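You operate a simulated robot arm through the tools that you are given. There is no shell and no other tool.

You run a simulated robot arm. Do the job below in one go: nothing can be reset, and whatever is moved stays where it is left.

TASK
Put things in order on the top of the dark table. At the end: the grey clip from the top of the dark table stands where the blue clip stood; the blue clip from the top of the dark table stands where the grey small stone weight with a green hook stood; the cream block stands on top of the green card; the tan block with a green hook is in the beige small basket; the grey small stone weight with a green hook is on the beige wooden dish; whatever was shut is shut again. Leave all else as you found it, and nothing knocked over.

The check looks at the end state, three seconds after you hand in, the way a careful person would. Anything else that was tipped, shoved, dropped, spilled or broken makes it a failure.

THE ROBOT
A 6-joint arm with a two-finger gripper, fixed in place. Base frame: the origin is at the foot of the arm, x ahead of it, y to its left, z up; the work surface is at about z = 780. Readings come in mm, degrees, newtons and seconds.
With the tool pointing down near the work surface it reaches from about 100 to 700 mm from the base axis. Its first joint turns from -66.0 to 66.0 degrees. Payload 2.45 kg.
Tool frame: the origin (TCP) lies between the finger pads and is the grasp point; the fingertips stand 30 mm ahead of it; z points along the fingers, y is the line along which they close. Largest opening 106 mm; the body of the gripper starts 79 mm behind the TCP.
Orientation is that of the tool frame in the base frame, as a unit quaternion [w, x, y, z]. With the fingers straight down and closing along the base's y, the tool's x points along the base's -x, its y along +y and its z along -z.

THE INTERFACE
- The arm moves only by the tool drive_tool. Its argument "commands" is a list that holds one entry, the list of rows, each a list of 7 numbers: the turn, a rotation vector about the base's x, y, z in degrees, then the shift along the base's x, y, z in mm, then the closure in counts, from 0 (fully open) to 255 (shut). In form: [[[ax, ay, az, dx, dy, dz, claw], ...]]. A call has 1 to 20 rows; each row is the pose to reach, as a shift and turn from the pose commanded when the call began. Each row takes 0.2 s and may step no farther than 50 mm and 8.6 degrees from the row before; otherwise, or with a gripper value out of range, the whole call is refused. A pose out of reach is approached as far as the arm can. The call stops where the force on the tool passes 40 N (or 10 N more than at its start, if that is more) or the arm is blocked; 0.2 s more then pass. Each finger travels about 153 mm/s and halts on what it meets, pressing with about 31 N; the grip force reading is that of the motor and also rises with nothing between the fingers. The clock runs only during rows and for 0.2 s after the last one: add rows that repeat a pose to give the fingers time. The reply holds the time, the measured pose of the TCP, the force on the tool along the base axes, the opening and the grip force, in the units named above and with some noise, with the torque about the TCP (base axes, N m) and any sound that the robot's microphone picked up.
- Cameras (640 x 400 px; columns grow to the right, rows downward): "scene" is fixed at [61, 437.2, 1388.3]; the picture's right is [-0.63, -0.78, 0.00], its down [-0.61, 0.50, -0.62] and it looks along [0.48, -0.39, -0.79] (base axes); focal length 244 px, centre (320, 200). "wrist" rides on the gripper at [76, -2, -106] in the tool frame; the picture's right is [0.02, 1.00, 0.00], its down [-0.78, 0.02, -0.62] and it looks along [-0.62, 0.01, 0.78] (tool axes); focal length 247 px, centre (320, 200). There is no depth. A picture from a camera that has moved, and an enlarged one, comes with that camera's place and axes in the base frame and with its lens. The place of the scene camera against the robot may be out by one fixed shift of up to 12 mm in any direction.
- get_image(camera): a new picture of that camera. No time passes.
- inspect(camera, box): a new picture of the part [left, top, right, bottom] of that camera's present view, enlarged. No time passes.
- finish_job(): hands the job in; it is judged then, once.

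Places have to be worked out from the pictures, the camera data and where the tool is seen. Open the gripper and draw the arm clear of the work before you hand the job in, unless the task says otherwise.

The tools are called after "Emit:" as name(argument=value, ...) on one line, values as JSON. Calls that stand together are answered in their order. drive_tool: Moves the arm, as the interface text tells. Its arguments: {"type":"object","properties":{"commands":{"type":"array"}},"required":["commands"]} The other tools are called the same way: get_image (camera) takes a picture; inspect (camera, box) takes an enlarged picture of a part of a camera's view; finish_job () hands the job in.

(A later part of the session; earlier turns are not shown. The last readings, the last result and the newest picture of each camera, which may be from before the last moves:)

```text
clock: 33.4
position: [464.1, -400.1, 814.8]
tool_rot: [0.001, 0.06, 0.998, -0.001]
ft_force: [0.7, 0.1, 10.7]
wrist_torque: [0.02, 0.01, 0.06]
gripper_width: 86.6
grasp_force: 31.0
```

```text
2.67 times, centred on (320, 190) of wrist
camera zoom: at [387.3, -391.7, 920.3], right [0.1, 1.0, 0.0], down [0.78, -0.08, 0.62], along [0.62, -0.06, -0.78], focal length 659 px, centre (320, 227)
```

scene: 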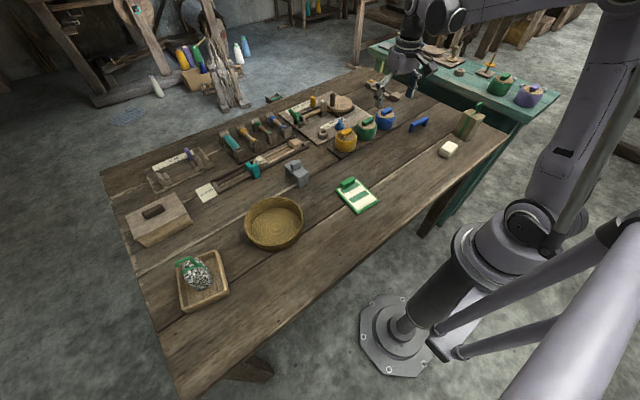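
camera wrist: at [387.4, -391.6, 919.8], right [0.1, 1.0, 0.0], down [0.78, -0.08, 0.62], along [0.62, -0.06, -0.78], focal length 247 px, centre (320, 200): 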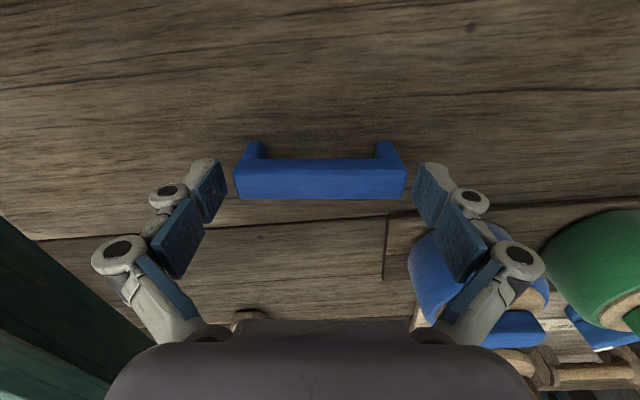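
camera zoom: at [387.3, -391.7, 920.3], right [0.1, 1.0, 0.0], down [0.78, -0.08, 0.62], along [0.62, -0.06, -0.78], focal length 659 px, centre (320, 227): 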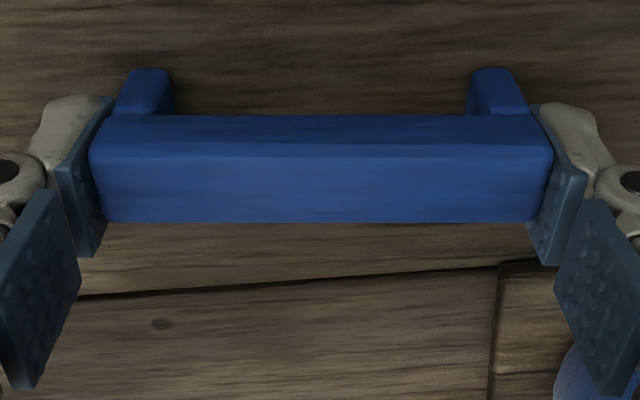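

Gripped at 86.6 mm. I lift the clip 100 mm and carry it to the stone's old spot (438.5,-141).

Emit:
drive_tool(commands=[[[0, 0, 0, 0, 0, 5, 255], [0, 0, 0, 0, 0, 15, 255], [0, 0, 0, 0, 0, 35, 255], [0, 0, 0, 0, 0, 65, 255], [0, 0, 0, 0, 5, 95, 255], [0, 0, 0, -2, 30, 105, 255], [0, 0, 0, -6, 65, 105, 255], [0, 0, 0, -10, 105, 105, 255], [0, 0, 0, -14, 145, 105, 255], [0, 0, 0, -18, 185, 105, 255], [0, 0, 0, -21, 220, 105, 255], [0, 0, 0, -23, 245, 105, 255], [0, 0, 0, -23.4, 258.4, 105, 255], [0, 0, 0, -23.4, 258.4, 105, 255]]])

Emit:
get_image(camera="wrist")

Emit:
inspect(camera="scene", box=[320, 60, 480, 180])

```text
clock: 36.4
position: [440.5, -140.0, 920.8]
tool_rot: [0.001, 0.06, 0.998, 0.0]
ft_force: [-0.9, 0.3, -0.8]
wrist_torque: [0.02, 0.01, 0.03]
gripper_width: 86.5
grasp_force: 30.9
```

```text
taken
camera wrist: at [364.0, -131.1, 1026.7], right [0.1, 1.0, 0.0], down [0.78, -0.08, 0.62], along [0.62, -0.06, -0.78], focal length 247 px, centre (320, 200)
```

wrist: 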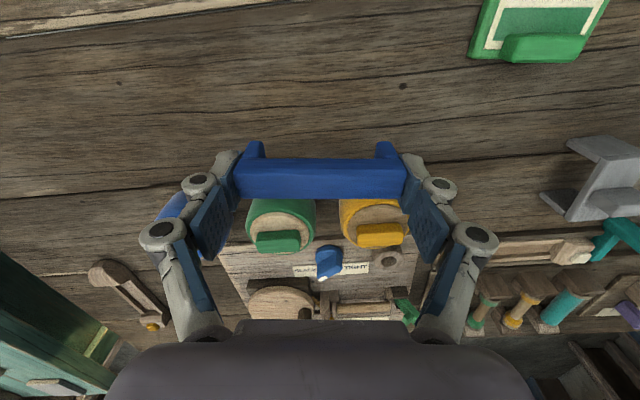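

```text
3.33 times, centred on (400, 120) of scene
camera zoom: at [61.0, 437.2, 1388.3], right [-0.63, -0.78, 0.0], down [-0.61, 0.5, -0.62], along [0.48, -0.39, -0.79], focal length 812 px, centre (53, 467)
```

zoom: 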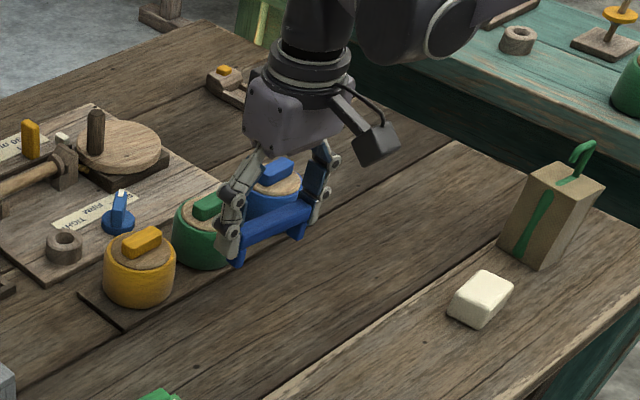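

The clip is held level over the spot. I lower to just above the table, slowly at the end.

Emit:
drive_tool(commands=[[[0, 0, 0, 0, 0, -20, 255], [0, 0, 0, 0, 0, -45, 255], [0, 0, 0, 0, 0, -70, 255], [0, 0, 0, 0, 0, -90, 255], [0, 0, 0, 0, 0, -98, 255], [0, 0, 0, 0, 0, -102, 255], [0, 0, 0, 0, 0, -103.5, 255], [0, 0, 0, 0, 0, -103.5, 255]]])

Emit:
get_image(camera="wrist")

```text
clock: 38.2
position: [437.6, -141.3, 816.3]
tool_rot: [0.001, 0.059, 0.998, 0.001]
ft_force: [0.4, -0.6, -0.8]
wrist_torque: [0.01, -0.01, 0.01]
gripper_width: 86.4
grasp_force: 30.6
```

```text
taken
camera wrist: at [362.9, -132.1, 922.3], right [0.1, 1.0, 0.0], down [0.78, -0.08, 0.62], along [0.62, -0.06, -0.78], focal length 247 px, centre (320, 200)
```

wrist: 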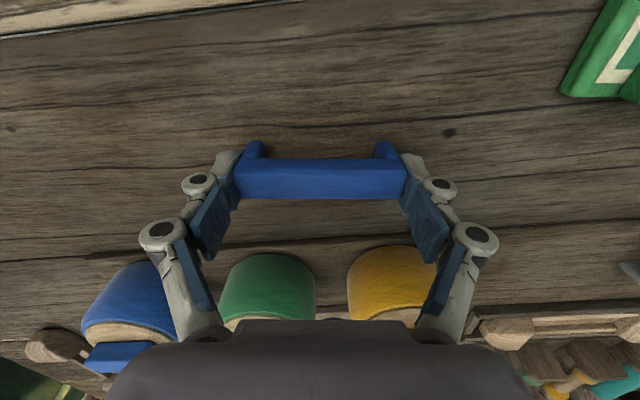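

Still hanging free; I lower the last 2 mm in half-millimetre steps.

Emit:
drive_tool(commands=[[[0, 0, 0, 0, 0, -0.7, 255], [0, 0, 0, 0, 0, -1.4, 255], [0, 0, 0, 0, 0, -1.4, 255]]])

```text
clock: 39.0
position: [438.4, -140.7, 814.4]
tool_rot: [0.001, 0.06, 0.998, -0.001]
ft_force: [0.7, -0.1, 1.7]
wrist_torque: [0.02, 0.03, 0.01]
gripper_width: 86.8
grasp_force: 30.5
```

Light contact begins; I settle 0.4 mm more and open the fingers gradually to full.

Emit:
drive_tool(commands=[[[0, 0, 0, 0, 0, -0.4, 255], [0, 0, 0, 0, 0, -0.4, 255], [0, 0, 0, 0, 0, -0.4, 42], [0, 0, 0, 0, 0, -0.4, 30], [0, 0, 0, 0, 0, -0.4, 15], [0, 0, 0, 0, 0, -0.4, 0], [0, 0, 0, 0, 0, -0.4, 0], [0, 0, 0, 0, 0, -0.4, 0]]])

Emit:
get_image(camera="wrist")

```text
clock: 40.8
position: [438.9, -139.0, 813.6]
tool_rot: [0.001, 0.06, 0.998, 0.0]
ft_force: [-0.5, -0.1, -0.7]
wrist_torque: [-0.01, -0.01, -0.02]
gripper_width: 106.1
grasp_force: 0.0
```

```text
taken
camera wrist: at [362.8, -131.3, 920.3], right [0.1, 1.0, 0.0], down [0.78, -0.08, 0.62], along [0.62, -0.06, -0.78], focal length 247 px, centre (320, 200)
```

wrist: 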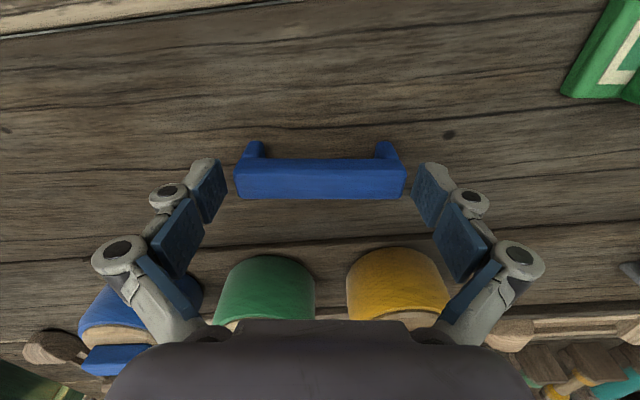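

The blue clip stands at the stone's old spot. I raise and move above the grey clip at about (544,140), turning to yaw +2°.

Emit:
drive_tool(commands=[[[0, 0, 0, 0, 0, 15, 0], [0, 0, 0, 0, 0, 50, 0], [0, 0, 0, 0, 0, 95, 0], [0, 0, 0, 0, 0, 140, 0], [0, 0, 1, 10, 35, 145, 0], [0, 0, 2.5, 25, 75, 145, 0], [0, 0, 4, 42, 115, 145, 0], [0, 0, 5.5, 58, 155, 145, 0], [0, 0, 7, 75, 195, 140, 0], [0, 0, 8.5, 90, 235, 130, 0], [0, 0, 9, 100, 265, 115, 0], [0, 0, 9, 105.5, 281, 95, 0], [0, 0, 9, 105.5, 281, 95, 0]]])

Emit:
get_image(camera="wrist")

Emit:
inspect(camera="wrist", box=[240, 60, 400, 190])

Emit:
inspect(camera="scene", box=[320, 80, 480, 180])

```text
clock: 43.6
position: [544.6, 143.1, 910.8]
tool_rot: [0.001, -0.019, 1.0, 0.001]
ft_force: [-0.1, 0.4, -0.1]
wrist_torque: [-0.02, -0.01, 0.02]
gripper_width: 106.0
grasp_force: 0.0
```

```text
taken
camera wrist: at [467.7, 139.7, 1016.6], right [-0.06, 1.0, 0.0], down [0.78, 0.05, 0.62], along [0.62, 0.04, -0.78], focal length 247 px, centre (320, 200)
```

wrist: 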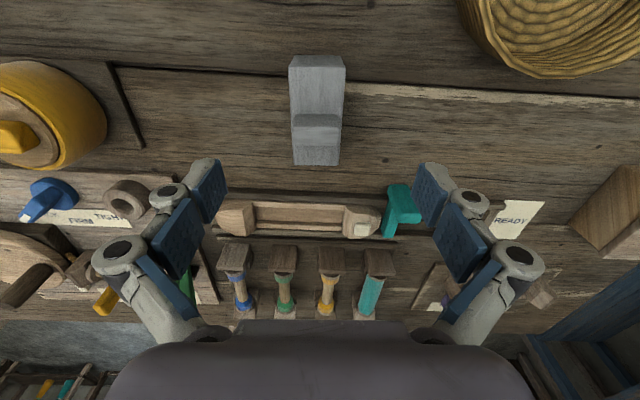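

```text
3.08 times, centred on (320, 125) of wrist
camera zoom: at [467.7, 139.7, 1016.6], right [-0.06, 1.0, 0.0], down [0.78, 0.05, 0.62], along [0.62, 0.04, -0.78], focal length 760 px, centre (320, 431)
```

zoom: 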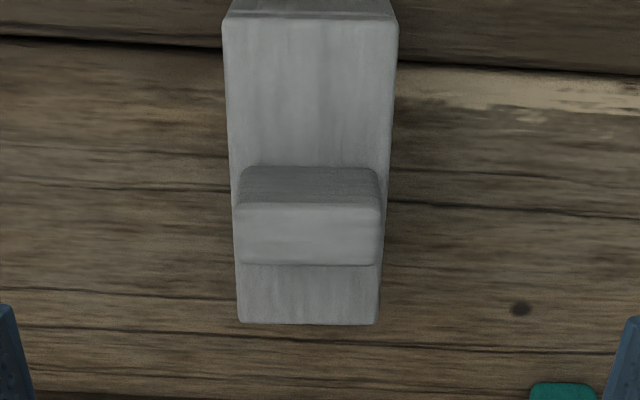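

```text
4.00 times, centred on (400, 130) of scene
camera zoom: at [61.0, 437.3, 1388.3], right [-0.63, -0.78, 0.0], down [-0.61, 0.5, -0.62], along [0.48, -0.39, -0.79], focal length 975 px, centre (0, 480)
```

zoom: 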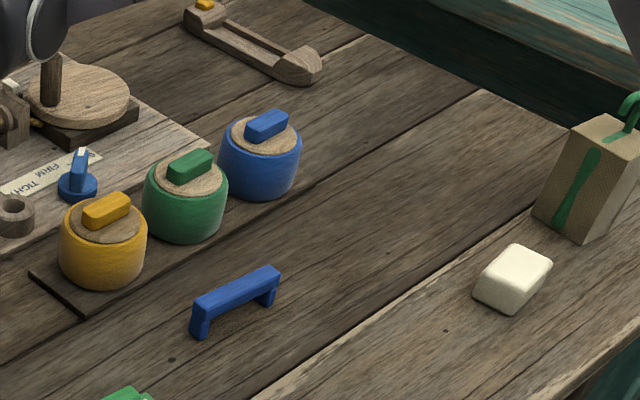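

The blue clip stands well. The grey clip is centred in x but about 4 mm to the -y side of the tool, so I shift -4 mm and descend around it to TCP z≈815.

Emit:
drive_tool(commands=[[[0, 0, 0, 0, -4.2, -15, 0], [0, 0, 0, 0, -4.2, -35, 0], [0, 0, 0, 0, -4.2, -55, 0], [0, 0, 0, 0, -4.2, -75, 0], [0, 0, 0, 0, -4.2, -88, 0], [0, 0, 0, 0, -4.2, -94, 0], [0, 0, 0, 0, -4.2, -94, 0]]])

Emit:
get_image(camera="wrist")

```text
clock: 45.2
position: [544.2, 137.6, 816.1]
tool_rot: [0.001, -0.019, 1.0, 0.0]
ft_force: [-0.7, 0.0, 0.5]
wrist_torque: [0.03, -0.04, 0.0]
gripper_width: 106.2
grasp_force: 0.1
```

```text
taken
camera wrist: at [467.8, 134.5, 922.4], right [-0.06, 1.0, 0.0], down [0.78, 0.05, 0.62], along [0.62, 0.04, -0.78], focal length 247 px, centre (320, 200)
```

wrist: 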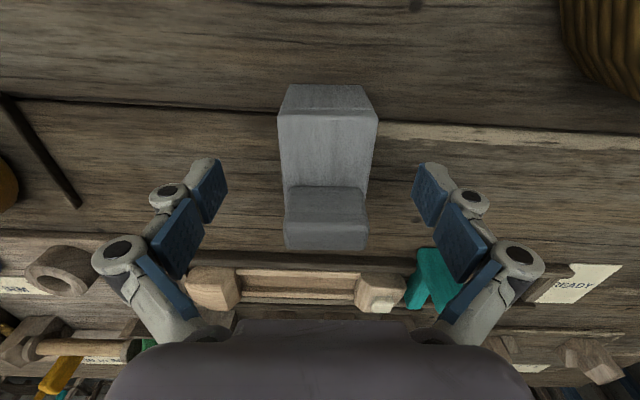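

The clip is centred between the fingers with clear space around. I close and check the grip.

Emit:
drive_tool(commands=[[[0, 0, 0, 0, 0, 0, 100], [0, 0, 0, 0, 0, 0, 150], [0, 0, 0, 0, 0, 0, 180], [0, 0, 0, 0, 0, 0, 255], [0, 0, 0, 0, 0, 0, 255], [0, 0, 0, 0, 0, 0, 255]]])

Emit:
get_image(camera="wrist")

```text
clock: 46.6
position: [544.3, 137.0, 816.3]
tool_rot: [0.001, -0.017, 1.0, 0.0]
ft_force: [0.6, -0.3, 1.4]
wrist_torque: [0.02, 0.03, -0.02]
gripper_width: 37.1
grasp_force: 31.4
```

```text
taken
camera wrist: at [467.8, 134.4, 922.7], right [-0.06, 1.0, 0.0], down [0.78, 0.05, 0.62], along [0.62, 0.04, -0.78], focal length 247 px, centre (320, 200)
```

wrist: 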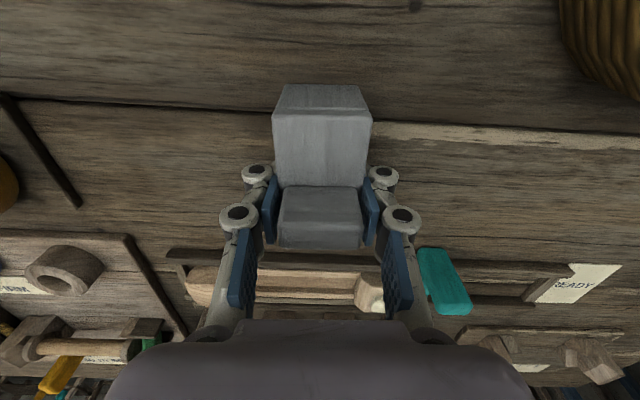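

Gripped (37 mm, 31 N). I lift it clear and carry it to the blue clip's old spot (462,-400).

Emit:
drive_tool(commands=[[[0, 0, 0, 0, 0, 6, 255], [0, 0, 0, 0, 0, 20, 255], [0, 0, 0, 0, 0, 50, 255], [0, 0, 0, 0, 0, 90, 255], [0, 0, 0, -3, -10, 125, 255], [0, 0, 0, -10, -40, 134, 255], [0, 0, 0, -20, -80, 134, 255], [0, 0, 0, -30, -125, 134, 255], [0, 0, 0, -40, -170, 134, 255], [0, 0, 0, -48, -215, 134, 255], [0, 0, 0, -55, -260, 134, 255], [0, 0, 0, -60, -305, 134, 255], [0, 0, 0, -65, -350, 134, 255], [0, 0, 0, -70, -395, 134, 255], [0, 0, 0, -74, -440, 134, 255], [0, 0, 0, -78, -480, 134, 255], [0, 0, 0, -80, -510, 134, 255], [0, 0, 0, -82, -530, 134, 255], [0, 0, 0, -82, -535.5, 134, 255], [0, 0, 0, -82, -535.5, 134, 255]]])

Emit:
get_image(camera="wrist")

Emit:
inspect(camera="scene", box=[340, 50, 500, 170])

```text
clock: 50.8
position: [462.6, -400.1, 949.2]
tool_rot: [0.001, -0.019, 1.0, -0.001]
ft_force: [-0.1, -0.3, -0.5]
wrist_torque: [-0.02, 0.04, 0.01]
gripper_width: 37.1
grasp_force: 30.9
```

```text
taken
camera wrist: at [385.4, -403.1, 1056.2], right [-0.06, 1.0, 0.0], down [0.78, 0.05, 0.62], along [0.62, 0.04, -0.78], focal length 247 px, centre (320, 200)
```

wrist: 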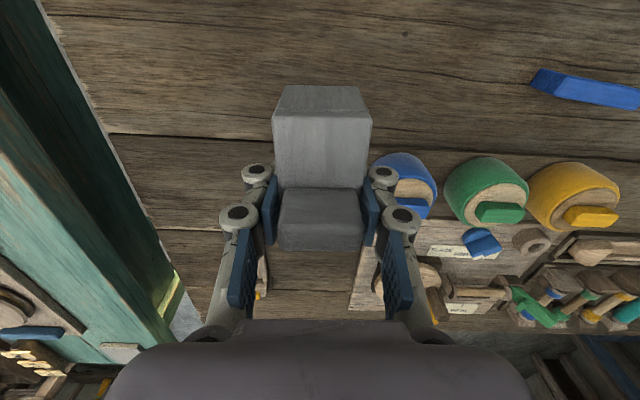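

```text
3.33 times, centred on (420, 110) of scene
camera zoom: at [61.0, 437.2, 1388.3], right [-0.63, -0.78, 0.0], down [-0.61, 0.5, -0.62], along [0.48, -0.39, -0.79], focal length 812 px, centre (-13, 500)
```

zoom: 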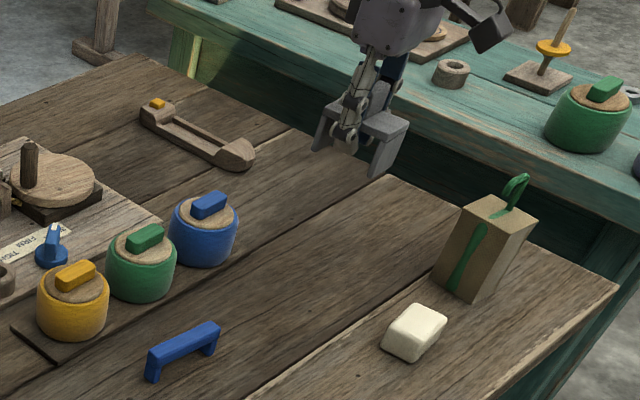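

The grey clip hangs level over the spot. I lower to about 2 mm above the pick height, then check.

Emit:
drive_tool(commands=[[[0, 0, 0, 0, 0, -25, 255], [0, 0, 0, 0, 0, -55, 255], [0, 0, 0, 0, 0, -85, 255], [0, 0, 0, 0, 0, -110, 255], [0, 0, 0, 0, 0, -124, 255], [0, 0, 0, 0, 0, -130, 255], [0, 0, 0, 0, 0, -132, 255], [0, 0, 0, 0, 0, -132.7, 255], [0, 0, 0, 0, 0, -132.7, 255]]])

Emit:
inspect(camera="scene", box=[340, 50, 500, 170])

```text
clock: 52.8
position: [463.0, -398.0, 816.0]
tool_rot: [0.001, -0.018, 1.0, -0.001]
ft_force: [0.3, -0.4, -1.3]
wrist_torque: [0.0, -0.01, 0.02]
gripper_width: 37.2
grasp_force: 30.8
```

```text
3.33 times, centred on (420, 110) of scene
camera zoom: at [61.0, 437.2, 1388.3], right [-0.63, -0.78, 0.0], down [-0.61, 0.5, -0.62], along [0.48, -0.39, -0.79], focal length 812 px, centre (-13, 500)
```

zoom: 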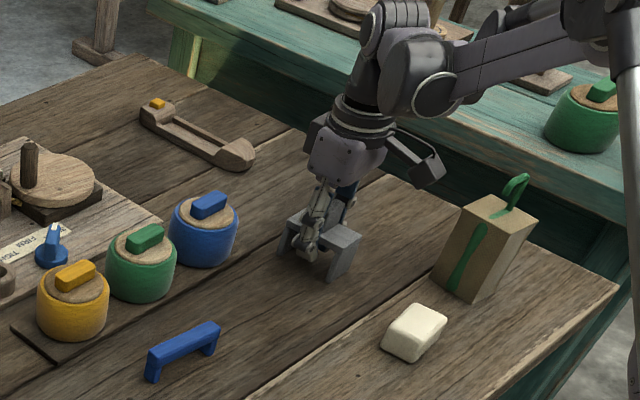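

No contact yet; I lower the last 1.5 mm in small steps.

Emit:
drive_tool(commands=[[[0, 0, 0, 0, 0, -0.6, 255], [0, 0, 0, 0, 0, -1.2, 255], [0, 0, 0, 0, 0, -1.6, 255], [0, 0, 0, 0, 0, -1.6, 255]]])

```text
clock: 53.8
position: [462.2, -399.2, 817.1]
tool_rot: [0.0, -0.018, 1.0, -0.001]
ft_force: [-0.3, -1.2, 2.6]
wrist_torque: [0.03, 0.02, -0.01]
gripper_width: 37.3
grasp_force: 31.6
```

Light contact (2.6 N). I open the fingers gradually and look.

Emit:
drive_tool(commands=[[[0, 0, 0, 0, 0, -0.3, 255], [0, 0, 0, 0, 0, -0.3, 160], [0, 0, 0, 0, 0, -0.3, 145], [0, 0, 0, 0, 0, -0.3, 120], [0, 0, 0, 0, 0, -0.3, 90], [0, 0, 0, 0, 0, -0.3, 60], [0, 0, 0, 0, 0, -0.3, 50], [0, 0, 0, 0, 0, -0.3, 50]]])

Emit:
get_image(camera="wrist")

```text
clock: 55.6
position: [463.3, -397.5, 816.2]
tool_rot: [0.001, -0.019, 1.0, 0.0]
ft_force: [0.9, -0.5, 0.5]
wrist_torque: [-0.02, 0.01, 0.0]
gripper_width: 85.4
grasp_force: 0.1
```

```text
taken
camera wrist: at [386.3, -402.3, 921.7], right [-0.06, 1.0, 0.0], down [0.78, 0.05, 0.62], along [0.62, 0.04, -0.78], focal length 247 px, centre (320, 200)
```

wrist: 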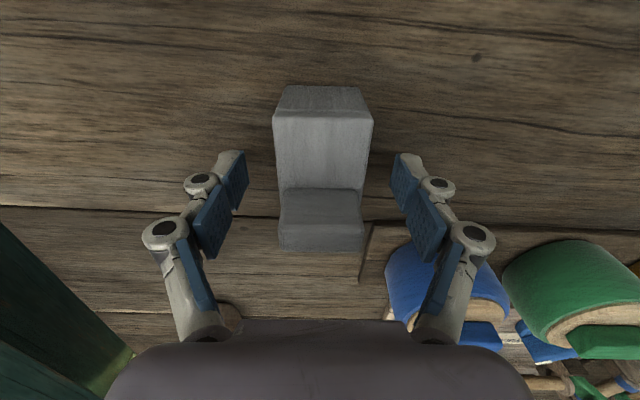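

The grey clip stands in place. I raise and move over the cream block at about (300,-359), yaw +7°.

Emit:
drive_tool(commands=[[[0, 0, 0, 0, 0, 15, 50], [0, 0, 0, 0, 0, 50, 50], [0, 0, 0, 0, 0, 95, 50], [0, 0, 0, 0, 0, 130, 30], [0, 0, 1, -35, 9, 135, 0], [0, 0, 2, -75, 19, 135, 0], [0, 0, 3, -110, 28, 130, 0], [0, 0, 4, -140, 36, 115, 0], [0, 0, 5, -162, 40.7, 90, 0], [0, 0, 5, -162, 40.7, 80, 0], [0, 0, 5, -162, 40.7, 80, 0]]])

Emit:
get_image(camera="wrist")

Emit:
inspect(camera="wrist", box=[240, 60, 400, 180])

Emit:
inspect(camera="scene", box=[340, 70, 500, 190])

```text
clock: 58.0
position: [299.5, -358.0, 895.5]
tool_rot: [0.001, -0.062, 0.998, 0.0]
ft_force: [0.1, 0.6, -0.5]
wrist_torque: [0.01, 0.03, -0.03]
gripper_width: 105.9
grasp_force: 0.1
```

```text
taken
camera wrist: at [223.8, -368.1, 1001.0], right [-0.14, 0.99, 0.0], down [0.77, 0.11, 0.62], along [0.62, 0.09, -0.78], focal length 247 px, centre (320, 200)
```

wrist: 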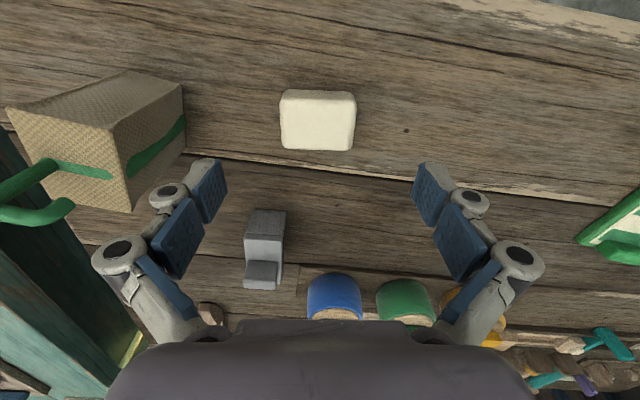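

```text
3.33 times, centred on (320, 120) of wrist
camera zoom: at [223.8, -368.1, 1001.0], right [-0.14, 0.99, 0.0], down [0.77, 0.11, 0.62], along [0.62, 0.09, -0.78], focal length 823 px, centre (320, 467)
```

zoom: 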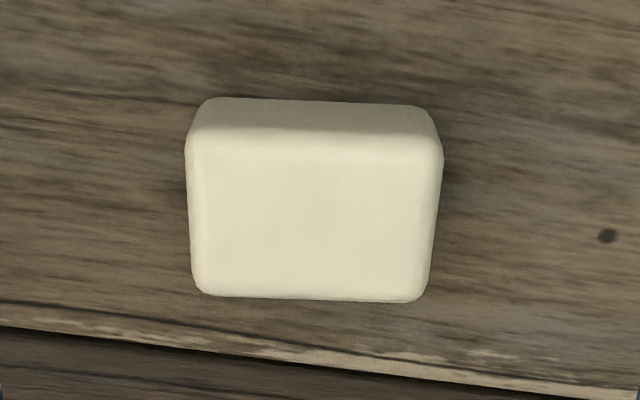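

```text
3.33 times, centred on (420, 130) of scene
camera zoom: at [61.0, 437.2, 1388.3], right [-0.63, -0.78, 0.0], down [-0.61, 0.5, -0.62], along [0.48, -0.39, -0.79], focal length 812 px, centre (-13, 433)
```

zoom: 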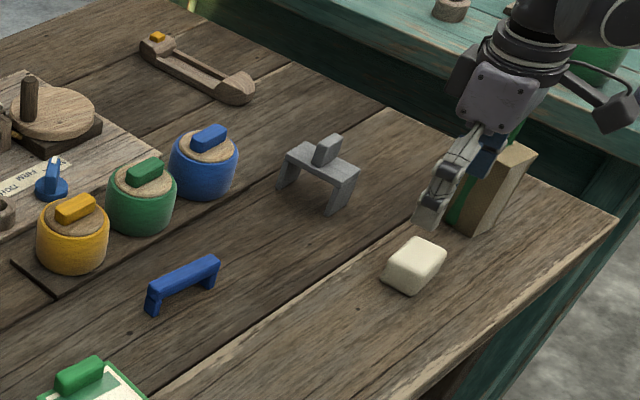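

The cream block is about 2.5 mm off in each direction and 2° in yaw; I correct and descend to TCP z≈814.5.

Emit:
drive_tool(commands=[[[0, 0, -2, 2.6, -2.5, -15, 0], [0, 0, -2, 2.6, -2.5, -35, 0], [0, 0, -2, 2.6, -2.5, -55, 0], [0, 0, -2, 2.6, -2.5, -70, 0], [0, 0, -2, 2.6, -2.5, -78, 0], [0, 0, -2, 2.6, -2.5, -80.5, 0], [0, 0, -2, 2.6, -2.5, -80.5, 0]]])

Emit:
get_image(camera="wrist")

```text
clock: 59.6
position: [303.2, -360.3, 813.8]
tool_rot: [0.001, -0.045, 0.999, 0.0]
ft_force: [0.7, -0.6, -0.1]
wrist_torque: [0.02, 0.02, 0.01]
gripper_width: 105.8
grasp_force: 0.1
```

```text
taken
camera wrist: at [227.4, -367.3, 920.5], right [-0.11, 0.99, 0.0], down [0.78, 0.09, 0.62], along [0.62, 0.07, -0.78], focal length 247 px, centre (320, 200)
```

wrist: 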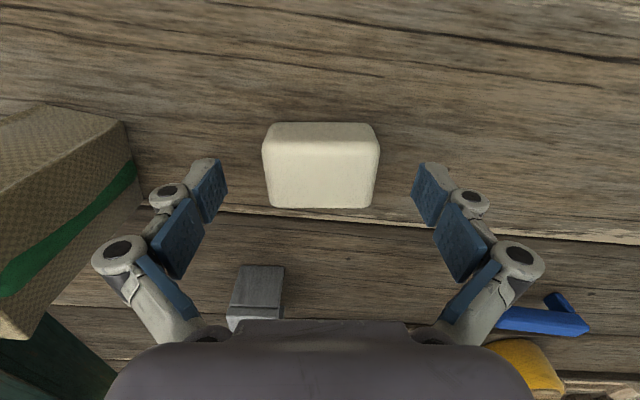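

The cream block is square between the fingers. I close on it.

Emit:
drive_tool(commands=[[[0, 0, 0, 0, 0, 0, 80], [0, 0, 0, 0, 0, 0, 110], [0, 0, 0, 0, 0, 0, 140], [0, 0, 0, 0, 0, 0, 255], [0, 0, 0, 0, 0, 0, 255], [0, 0, 0, 0, 0, 0, 255]]])

Emit:
get_image(camera="wrist")

```text
clock: 61.0
position: [302.8, -359.6, 815.2]
tool_rot: [0.001, -0.045, 0.999, 0.0]
ft_force: [0.0, -0.1, 8.2]
wrist_torque: [0.05, 0.0, 0.08]
gripper_width: 59.1
grasp_force: 30.6
```

```text
taken
camera wrist: at [227.4, -367.2, 920.9], right [-0.11, 0.99, 0.0], down [0.78, 0.09, 0.62], along [0.62, 0.07, -0.78], focal length 247 px, centre (320, 200)
```

wrist: 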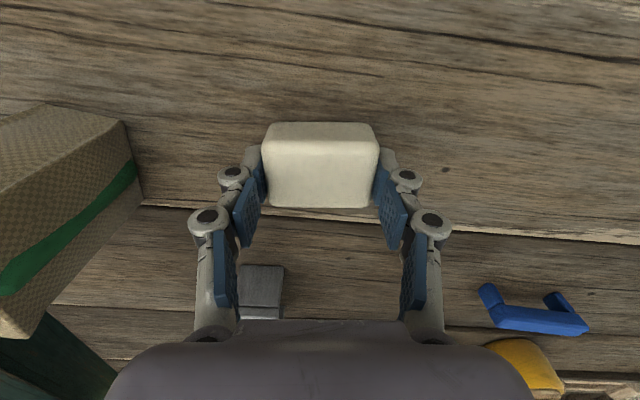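

Gripped at 59 mm. I lift and carry it above the green card near (345,41), turning to the card's yaw.

Emit:
drive_tool(commands=[[[0, 0, 0, 0, 0, 6, 255], [0, 0, 0, 0, 0, 20, 255], [0, 0, 0, 0, 0, 50, 255], [0, 0, 0, 0, 5, 90, 255], [0, 0, -0.5, 3, 30, 115, 255], [0, 0, -1.5, 8, 70, 115, 255], [0, 0, -2.5, 13, 115, 115, 255], [0, 0, -3.8, 18, 160, 115, 255], [0, 0, -5, 23, 205, 115, 255], [0, 0, -6.2, 28, 250, 115, 255], [0, 0, -7.4, 33, 295, 115, 255], [0, 0, -8.6, 37, 335, 115, 255], [0, 0, -9.5, 40, 370, 115, 255], [0, 0, -10, 42.4, 395, 115, 255], [0, 0, -10, 42.4, 402.5, 115, 255], [0, 0, -10, 42.4, 402.5, 115, 255]]])

Emit:
get_image(camera="wrist")

Emit:
inspect(camera="scene", box=[290, 130, 430, 240])

```text
clock: 64.4
position: [347.9, 40.7, 930.3]
tool_rot: [0.001, 0.043, 0.999, 0.0]
ft_force: [0.4, 0.1, -1.1]
wrist_torque: [-0.01, -0.04, 0.05]
gripper_width: 59.1
grasp_force: 31.0
```

```text
taken
camera wrist: at [271.1, 47.7, 1036.2], right [0.06, 1.0, 0.0], down [0.78, -0.05, 0.62], along [0.62, -0.04, -0.78], focal length 247 px, centre (320, 200)
```

wrist: 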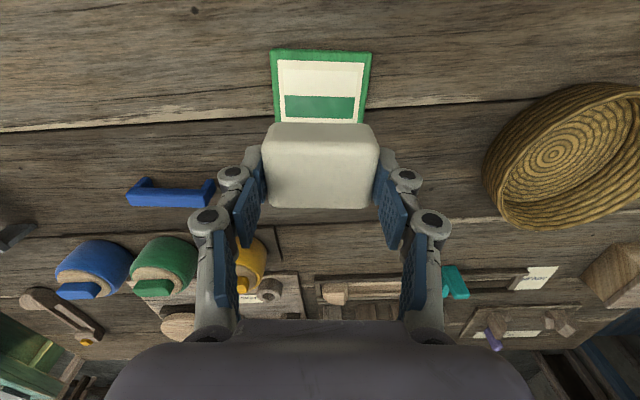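

```text
3.64 times, centred on (360, 185) of scene
camera zoom: at [61.0, 437.2, 1388.3], right [-0.63, -0.78, 0.0], down [-0.61, 0.5, -0.62], along [0.48, -0.39, -0.79], focal length 886 px, centre (174, 254)
```

zoom: 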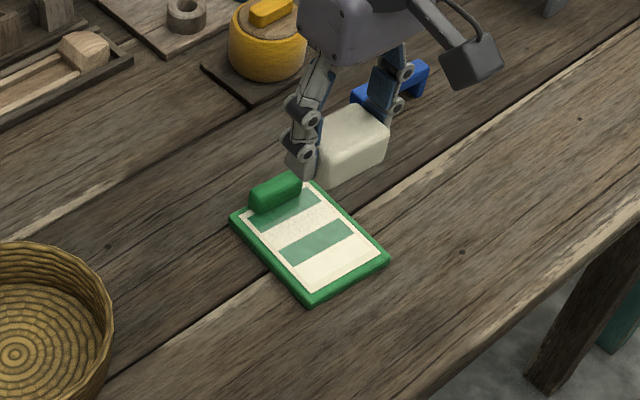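

The card's near edge is at about 44 mm in front of the tool centre toward the robot, card half-width 45 mm, so the block is over the paper, clear of the card's green clip. I shift -1.5 mm in y and lower to 826.

Emit:
drive_tool(commands=[[[0, 0, 0, 0, -1.5, -20, 255], [0, 0, 0, 0, -1.5, -45, 255], [0, 0, 0, 0, -1.5, -70, 255], [0, 0, 0, 0, -1.5, -90, 255], [0, 0, 0, 0, -1.5, -99, 255], [0, 0, 0, 0, -1.5, -103.5, 255], [0, 0, 0, 0, -1.5, -103.5, 255]]])

Emit:
get_image(camera="wrist")

Emit:
inspect(camera="scene", box=[290, 130, 430, 240])

```text
clock: 66.0
position: [344.7, 37.2, 825.9]
tool_rot: [0.0, 0.042, 0.999, -0.001]
ft_force: [-0.6, -0.3, 21.7]
wrist_torque: [-0.05, -0.01, 0.02]
gripper_width: 59.0
grasp_force: 31.1
```

```text
taken
camera wrist: at [269.3, 43.7, 931.6], right [0.06, 1.0, 0.0], down [0.78, -0.05, 0.62], along [0.62, -0.04, -0.78], focal length 247 px, centre (320, 200)
```

wrist: 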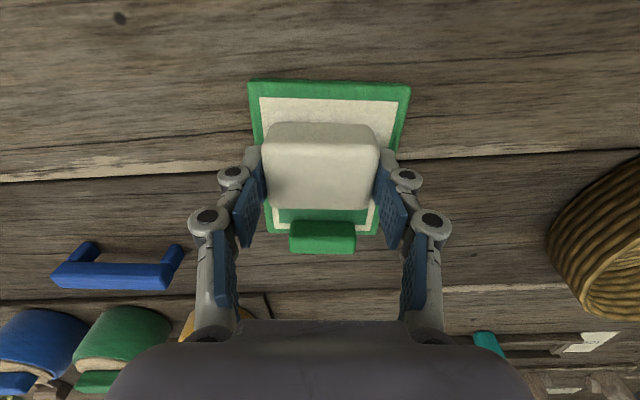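

```text
3.64 times, centred on (360, 185) of scene
camera zoom: at [60.7, 437.2, 1388.3], right [-0.63, -0.78, 0.0], down [-0.61, 0.5, -0.62], along [0.48, -0.39, -0.79], focal length 886 px, centre (174, 254)
```

zoom: 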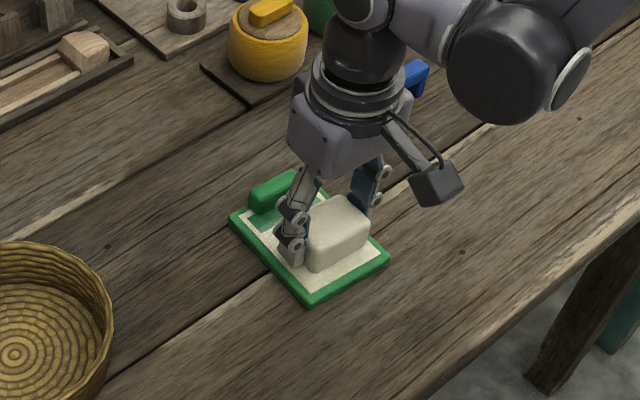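

Contact at about 826 (21.7 N), the block rests on the card's paper. I relieve the pressure slightly and open gradually.

Emit:
drive_tool(commands=[[[0, 0, 0, 0, 0, 0.6, 255], [0, 0, 0, 0, 0, 0.6, 255], [0, 0, 0, 0, 0, 0.6, 108], [0, 0, 0, 0, 0, 0.6, 100], [0, 0, 0, 0, 0, 0.6, 85], [0, 0, 0, 0, 0, 0.6, 70], [0, 0, 0, 0, 0, 0.6, 60], [0, 0, 0, 0, 0, 0.6, 60]]])

Emit:
get_image(camera="wrist")

```text
clock: 67.8
position: [345.2, 39.2, 826.6]
tool_rot: [0.001, 0.043, 0.999, 0.0]
ft_force: [0.3, -0.5, -0.5]
wrist_torque: [0.03, 0.02, -0.01]
gripper_width: 81.2
grasp_force: 0.0
```

```text
taken
camera wrist: at [269.0, 44.7, 932.2], right [0.06, 1.0, 0.0], down [0.78, -0.05, 0.62], along [0.62, -0.04, -0.78], focal length 247 px, centre (320, 200)
```

wrist: 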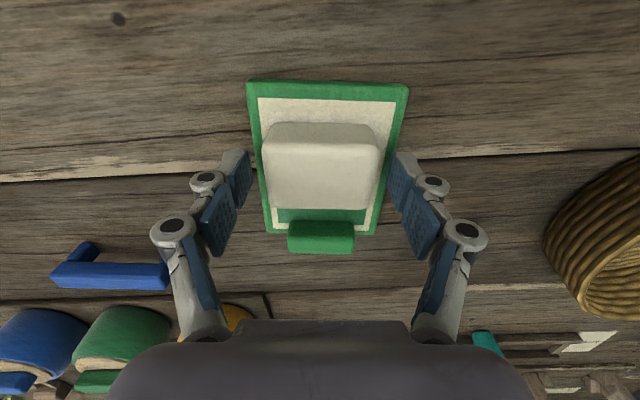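

The cream block sits squarely on the card. I raise and travel to above the tan block at about (320,-500), yaw about -7°.

Emit:
drive_tool(commands=[[[0, 0, 0, 0, 0, 20, 60], [0, 0, 0, 0, 0, 60, 60], [0, 0, 0, 0, 0, 105, 40], [0, 0, 0, 0, 0, 150, 0], [0, 0, 0, 0, -15, 175, 0], [0, 0, 0, -2, -60, 175, 0], [0, 0, 0, -4, -105, 175, 0], [0, 0, 0, -6, -150, 175, 0], [0, 0, 0, -8, -195, 175, 0], [0, 0, 0, -10, -240, 175, 0], [0, 0, 0, -12, -285, 175, 0], [0, 0, 0, -14, -330, 175, 0], [0, 0, -0.5, -16, -375, 175, 0], [0, 0, -1, -18, -420, 175, 0], [0, 0, -1.5, -20, -460, 170, 0], [0, 0, -2, -22, -500, 165, 0], [0, 0, -2, -24, -525, 160, 0], [0, 0, -2, -25, -539.5, 155, 0], [0, 0, -2, -25, -539.5, 155, 0]]])

Emit:
get_image(camera="wrist")

Emit:
get_image(camera="scene")

Emit:
inspect(camera="scene", box=[290, 90, 490, 240])

```text
clock: 71.8
position: [318.4, -499.3, 981.9]
tool_rot: [0.001, 0.06, 0.998, 0.0]
ft_force: [0.2, 0.6, 0.1]
wrist_torque: [-0.02, 0.03, 0.0]
gripper_width: 106.0
grasp_force: 0.0
```

```text
taken
camera wrist: at [243.0, -489.9, 1087.7], right [0.1, 1.0, 0.0], down [0.78, -0.08, 0.62], along [0.62, -0.06, -0.78], focal length 247 px, centre (320, 200)
```

wrist: 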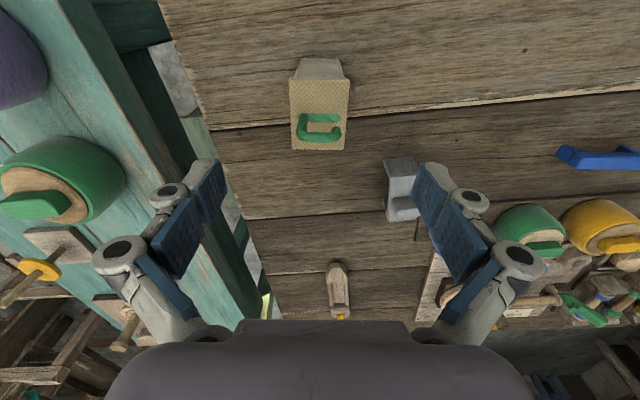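

```text
taken
```

scene: 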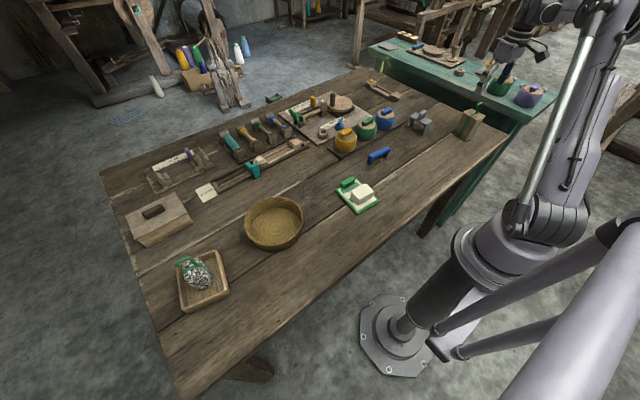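

```text
2.67 times, centred on (390, 165) of scene
camera zoom: at [61.0, 437.2, 1388.3], right [-0.63, -0.78, 0.0], down [-0.61, 0.5, -0.62], along [0.48, -0.39, -0.79], focal length 650 px, centre (133, 293)
```

zoom: 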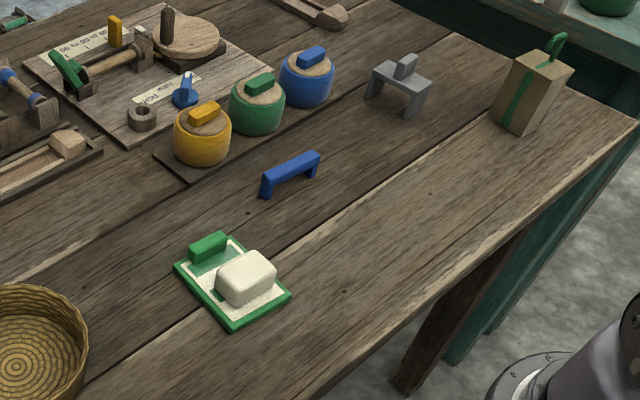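

All placed items stand well. Now I enlarge the tan block below the tool to align with its top face and hook.

Emit:
inspect(camera="wrist", box=[250, 40, 390, 170])

```text
3.08 times, centred on (320, 105) of wrist
camera zoom: at [243.0, -489.9, 1087.7], right [0.1, 1.0, 0.0], down [0.78, -0.08, 0.62], along [0.62, -0.06, -0.78], focal length 760 px, centre (320, 492)
```

zoom: 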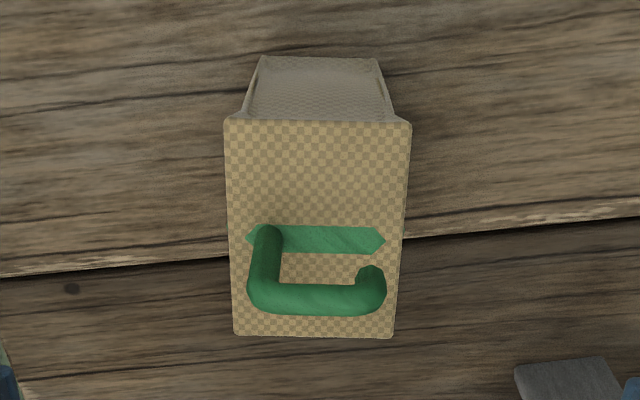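

The block's top is 61×48.5 mm, offset by (+1.3 forward, -2.3 lateral), hook top about z=917. I descend to TCP z≈850, keeping the hook below the gripper body.

Emit:
drive_tool(commands=[[[0, 0, 0, 1, -2.4, -20, 0], [0, 0, 0, 1, -2.4, -45, 0], [0, 0, 0, 1, -2.4, -70, 0], [0, 0, 0, 1, -2.4, -92, 0], [0, 0, 0, 1, -2.4, -110, 0], [0, 0, 0, 1, -2.4, -124, 0], [0, 0, 0, 1, -2.4, -131, 0], [0, 0, 0, 1, -2.4, -131, 0]]])

Emit:
get_image(camera="wrist")

Emit:
inspect(camera="scene", box=[410, 60, 530, 160])

```text
clock: 73.6
position: [321.5, -502.3, 851.8]
tool_rot: [0.001, 0.06, 0.998, 0.0]
ft_force: [0.6, 0.2, -0.6]
wrist_torque: [-0.03, -0.02, 0.03]
gripper_width: 106.1
grasp_force: 0.1
```

```text
taken
camera wrist: at [246.0, -493.4, 957.7], right [0.1, 1.0, 0.0], down [0.78, -0.08, 0.62], along [0.62, -0.06, -0.78], focal length 247 px, centre (320, 200)
```

wrist: 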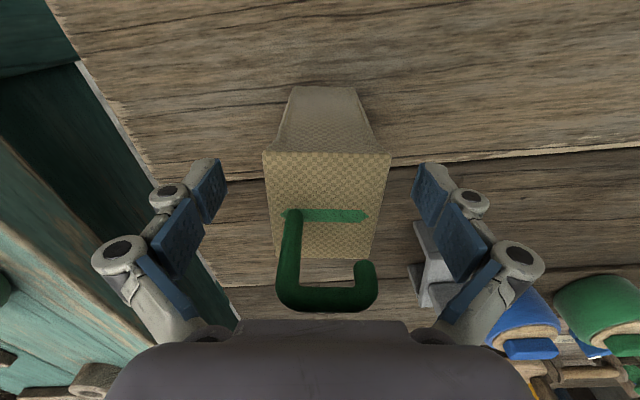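

```text
4.00 times, centred on (470, 110) of scene
camera zoom: at [61.0, 437.2, 1388.3], right [-0.63, -0.78, 0.0], down [-0.61, 0.5, -0.62], along [0.48, -0.39, -0.79], focal length 975 px, centre (-280, 560)
```

zoom: 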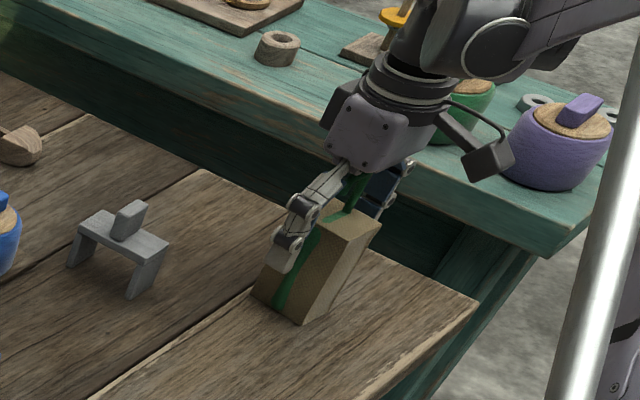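

The block and hook fit between the fingers with no contact. I close and hold.

Emit:
drive_tool(commands=[[[0, 0, 0, 0, 0, 0, 90], [0, 0, 0, 0, 0, 0, 130], [0, 0, 0, 0, 0, 0, 160], [0, 0, 0, 0, 0, 0, 255], [0, 0, 0, 0, 0, 0, 255], [0, 0, 0, 0, 0, 0, 255]]])

Emit:
get_image(camera="wrist")

```text
clock: 75.0
position: [321.8, -501.6, 851.2]
tool_rot: [0.001, 0.061, 0.998, 0.001]
ft_force: [0.9, 4.3, 4.4]
wrist_torque: [0.45, 0.03, -0.06]
gripper_width: 49.4
grasp_force: 31.0
```

```text
taken
camera wrist: at [246.2, -493.1, 958.1], right [0.1, 1.0, 0.0], down [0.78, -0.08, 0.62], along [0.62, -0.06, -0.78], focal length 247 px, centre (320, 200)
```

wrist: 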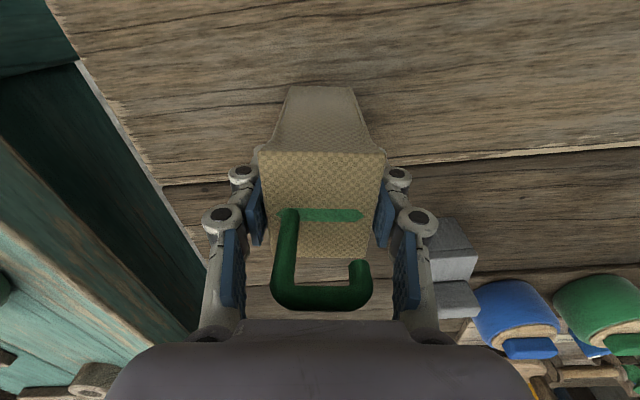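

Gripped at 49.4 mm with a small side load. I lift slowly and check for slip.

Emit:
drive_tool(commands=[[[0, 0, 0, 0, 0, 4, 255], [0, 0, 0, 0, 0, 10, 255], [0, 0, 0, 0, 0, 20, 255], [0, 0, 0, 0, 0, 32, 255], [0, 0, 0, 0, 0, 45, 255], [0, 0, 0, 0, 0, 50, 255], [0, 0, 0, 0, 0, 50, 255], [0, 0, 0, 0, 0, 50, 255]]])

Emit:
get_image(camera="wrist")

Emit:
inspect(camera="scene", box=[410, 50, 530, 150])

```text
clock: 76.8
position: [321.4, -502.0, 899.1]
tool_rot: [0.002, 0.06, 0.998, -0.001]
ft_force: [-0.6, -0.2, -5.2]
wrist_torque: [0.0, -0.02, -0.02]
gripper_width: 49.5
grasp_force: 30.3
```

```text
taken
camera wrist: at [245.6, -492.5, 1005.3], right [0.1, 1.0, 0.0], down [0.78, -0.08, 0.62], along [0.62, -0.06, -0.78], focal length 247 px, centre (320, 200)
```

wrist: 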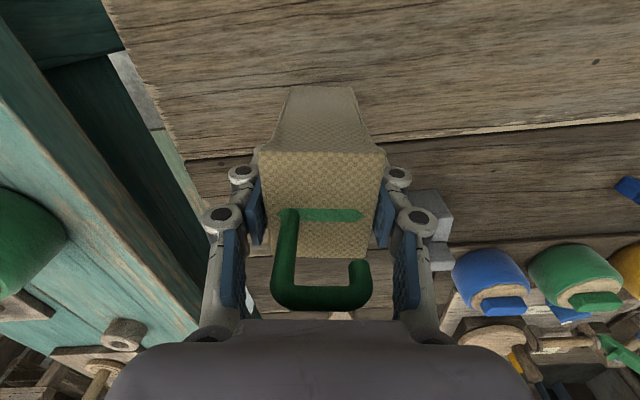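

```text
4.00 times, centred on (470, 100) of scene
camera zoom: at [61.0, 437.2, 1388.3], right [-0.63, -0.78, 0.0], down [-0.61, 0.5, -0.62], along [0.48, -0.39, -0.79], focal length 975 px, centre (-280, 600)
```

zoom: 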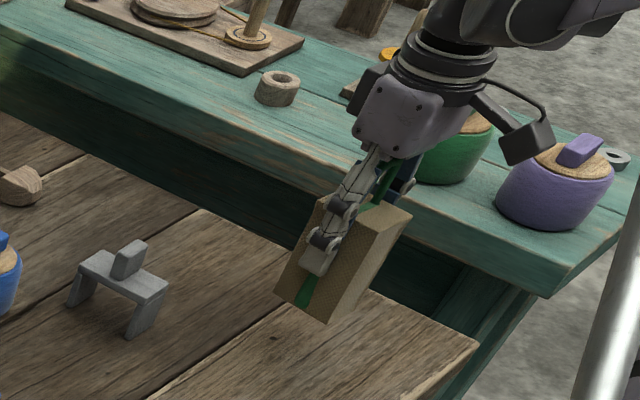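

The tan block (about 0.5 kg) is held straight. I raise it and carry it toward the basket.

Emit:
drive_tool(commands=[[[0, 0, 0, 0, 0, 20, 255], [0, 0, 0, 0, 0, 45, 255], [0, 0, 0, 1, 10, 65, 255], [0, 0, 0, 4, 35, 74.4, 255], [0, 0, 0, 9, 70, 74.4, 255], [0, 0, 0, 14, 110, 74.4, 255], [0, 0, 0, 19, 152, 74.4, 255], [0, 0, 0, 24, 195, 74.4, 255], [0, 0, 0, 29, 238, 74.4, 255], [0, 0, 0, 34, 281, 74.4, 255], [0, 0, 0, 39, 324, 74.4, 255], [0, 0, 0, 44, 367, 74.4, 255], [0, 0, 0, 50, 410, 74.4, 255], [0, 0, 0, 55, 453, 74.4, 255], [0, 0, 0, 60, 496, 74.4, 255], [0, 0, 0, 66, 539, 74.4, 255], [0, 0, 0, 71, 580, 74.4, 255], [0, 0, 0, 75, 615, 74.4, 255], [0, 0, 0, 78, 640, 74.4, 255], [0, 0, 0, 80, 650, 74.4, 255]]])

Emit:
get_image(camera="wrist")

```text
clock: 81.0
position: [402.0, 146.8, 974.5]
tool_rot: [0.001, 0.06, 0.998, 0.0]
ft_force: [-0.1, -0.1, -5.8]
wrist_torque: [-0.02, 0.0, 0.02]
gripper_width: 49.6
grasp_force: 30.9
```

```text
taken
camera wrist: at [325.3, 155.4, 1079.9], right [0.1, 0.99, 0.0], down [0.78, -0.08, 0.62], along [0.62, -0.06, -0.78], focal length 247 px, centre (320, 200)
```

wrist: 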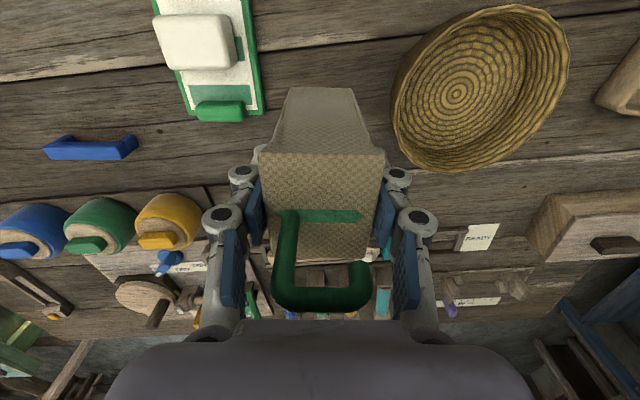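

This view again puts the basket floor centre at about (419,301). I move the block over it.

Emit:
drive_tool(commands=[[[0, 0, 0, 3, 25, 0, 255], [0, 0, 0, 7, 60, 0, 255], [0, 0, 0, 12, 100, 0, 255], [0, 0, 0, 16, 132, 0, 255], [0, 0, 0, 18, 150, 0, 255], [0, 0, 0, 18, 153, 0, 255], [0, 0, 0, 18, 153, 0, 255]]])

Emit:
get_image(camera="wrist")

Emit:
inspect(camera="scene", box=[200, 120, 360, 270])

```text
clock: 82.6
position: [421.4, 302.0, 973.4]
tool_rot: [0.001, 0.06, 0.998, 0.0]
ft_force: [-0.2, -0.7, -5.8]
wrist_torque: [0.02, -0.04, 0.0]
gripper_width: 49.4
grasp_force: 30.9
```

```text
taken
camera wrist: at [343.7, 310.1, 1079.2], right [0.1, 1.0, 0.0], down [0.78, -0.08, 0.62], along [0.62, -0.06, -0.78], focal length 247 px, centre (320, 200)
```

wrist: 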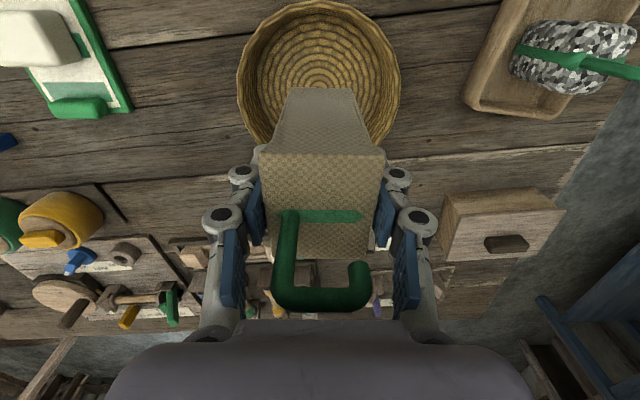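

```text
2.67 times, centred on (280, 195) of scene
camera zoom: at [61.0, 437.3, 1388.2], right [-0.63, -0.78, 0.0], down [-0.61, 0.5, -0.62], along [0.48, -0.39, -0.79], focal length 650 px, centre (427, 213)
```

zoom: 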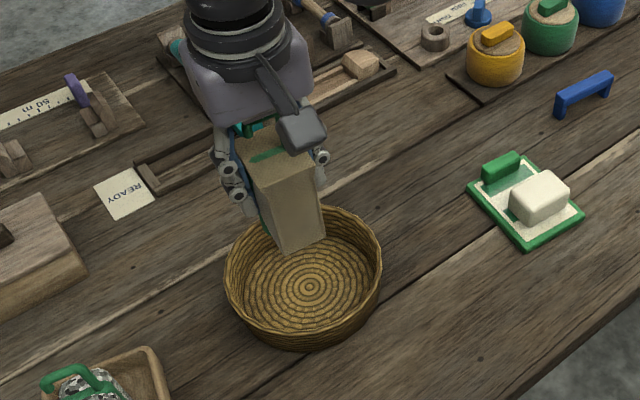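

The block is over the basket, offset only 2–3 mm. I correct slightly and lower until just above the basket floor (TCP≈866).

Emit:
drive_tool(commands=[[[0, 0, 0, 1.5, -2, -20, 255], [0, 0, 0, 1.5, -2, -42, 255], [0, 0, 0, 1.5, -2, -64, 255], [0, 0, 0, 1.5, -2, -84, 255], [0, 0, 0, 1.5, -2, -98, 255], [0, 0, 0, 1.5, -2, -106, 255], [0, 0, 0, 1.5, -2, -109, 255], [0, 0, 0, 1.5, -2, -109, 255]]])

Emit:
get_image(camera="wrist")

Emit:
inspect(camera="scene", box=[200, 120, 360, 270])

```text
clock: 84.4
position: [419.9, 298.2, 864.8]
tool_rot: [0.001, 0.06, 0.998, 0.0]
ft_force: [0.1, 0.0, -5.5]
wrist_torque: [0.0, -0.02, -0.03]
gripper_width: 49.6
grasp_force: 31.7
```

```text
taken
camera wrist: at [344.1, 307.9, 970.7], right [0.1, 1.0, 0.0], down [0.78, -0.08, 0.62], along [0.62, -0.06, -0.78], focal length 247 px, centre (320, 200)
```

wrist: 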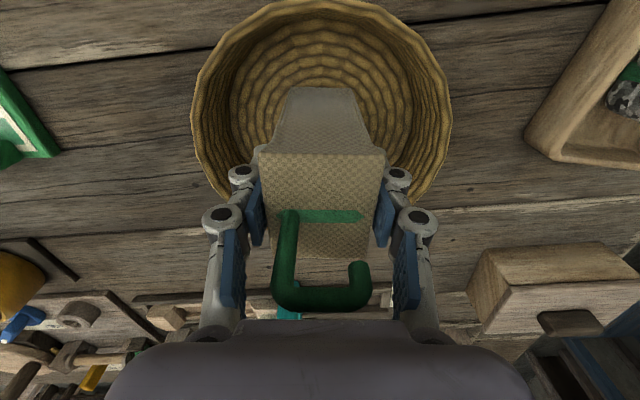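

```text
2.67 times, centred on (280, 195) of scene
camera zoom: at [61.0, 437.3, 1388.2], right [-0.63, -0.78, 0.0], down [-0.61, 0.5, -0.62], along [0.48, -0.39, -0.79], focal length 650 px, centre (427, 213)
```

zoom: 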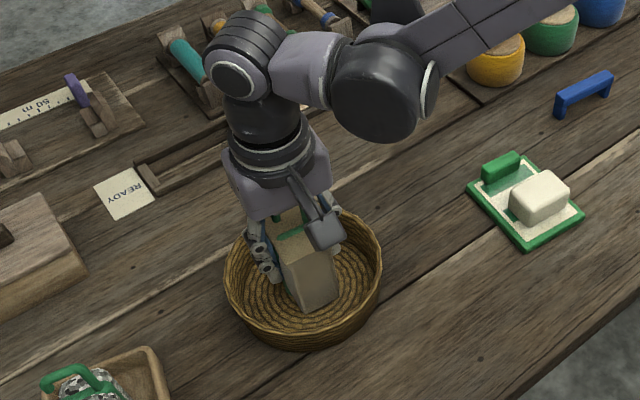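

Still hanging free inside the basket. I lower in small steps to find the floor.

Emit:
drive_tool(commands=[[[0, 0, 0, 0, 0, -1.2, 255], [0, 0, 0, 0, 0, -2.4, 255], [0, 0, 0, 0, 0, -3.6, 255], [0, 0, 0, 0, 0, -3.6, 255]]])

```text
clock: 85.4
position: [420.4, 298.4, 861.6]
tool_rot: [0.001, 0.061, 0.998, 0.0]
ft_force: [0.2, 0.5, -5.6]
wrist_torque: [-0.03, 0.01, -0.02]
gripper_width: 49.2
grasp_force: 30.9
```

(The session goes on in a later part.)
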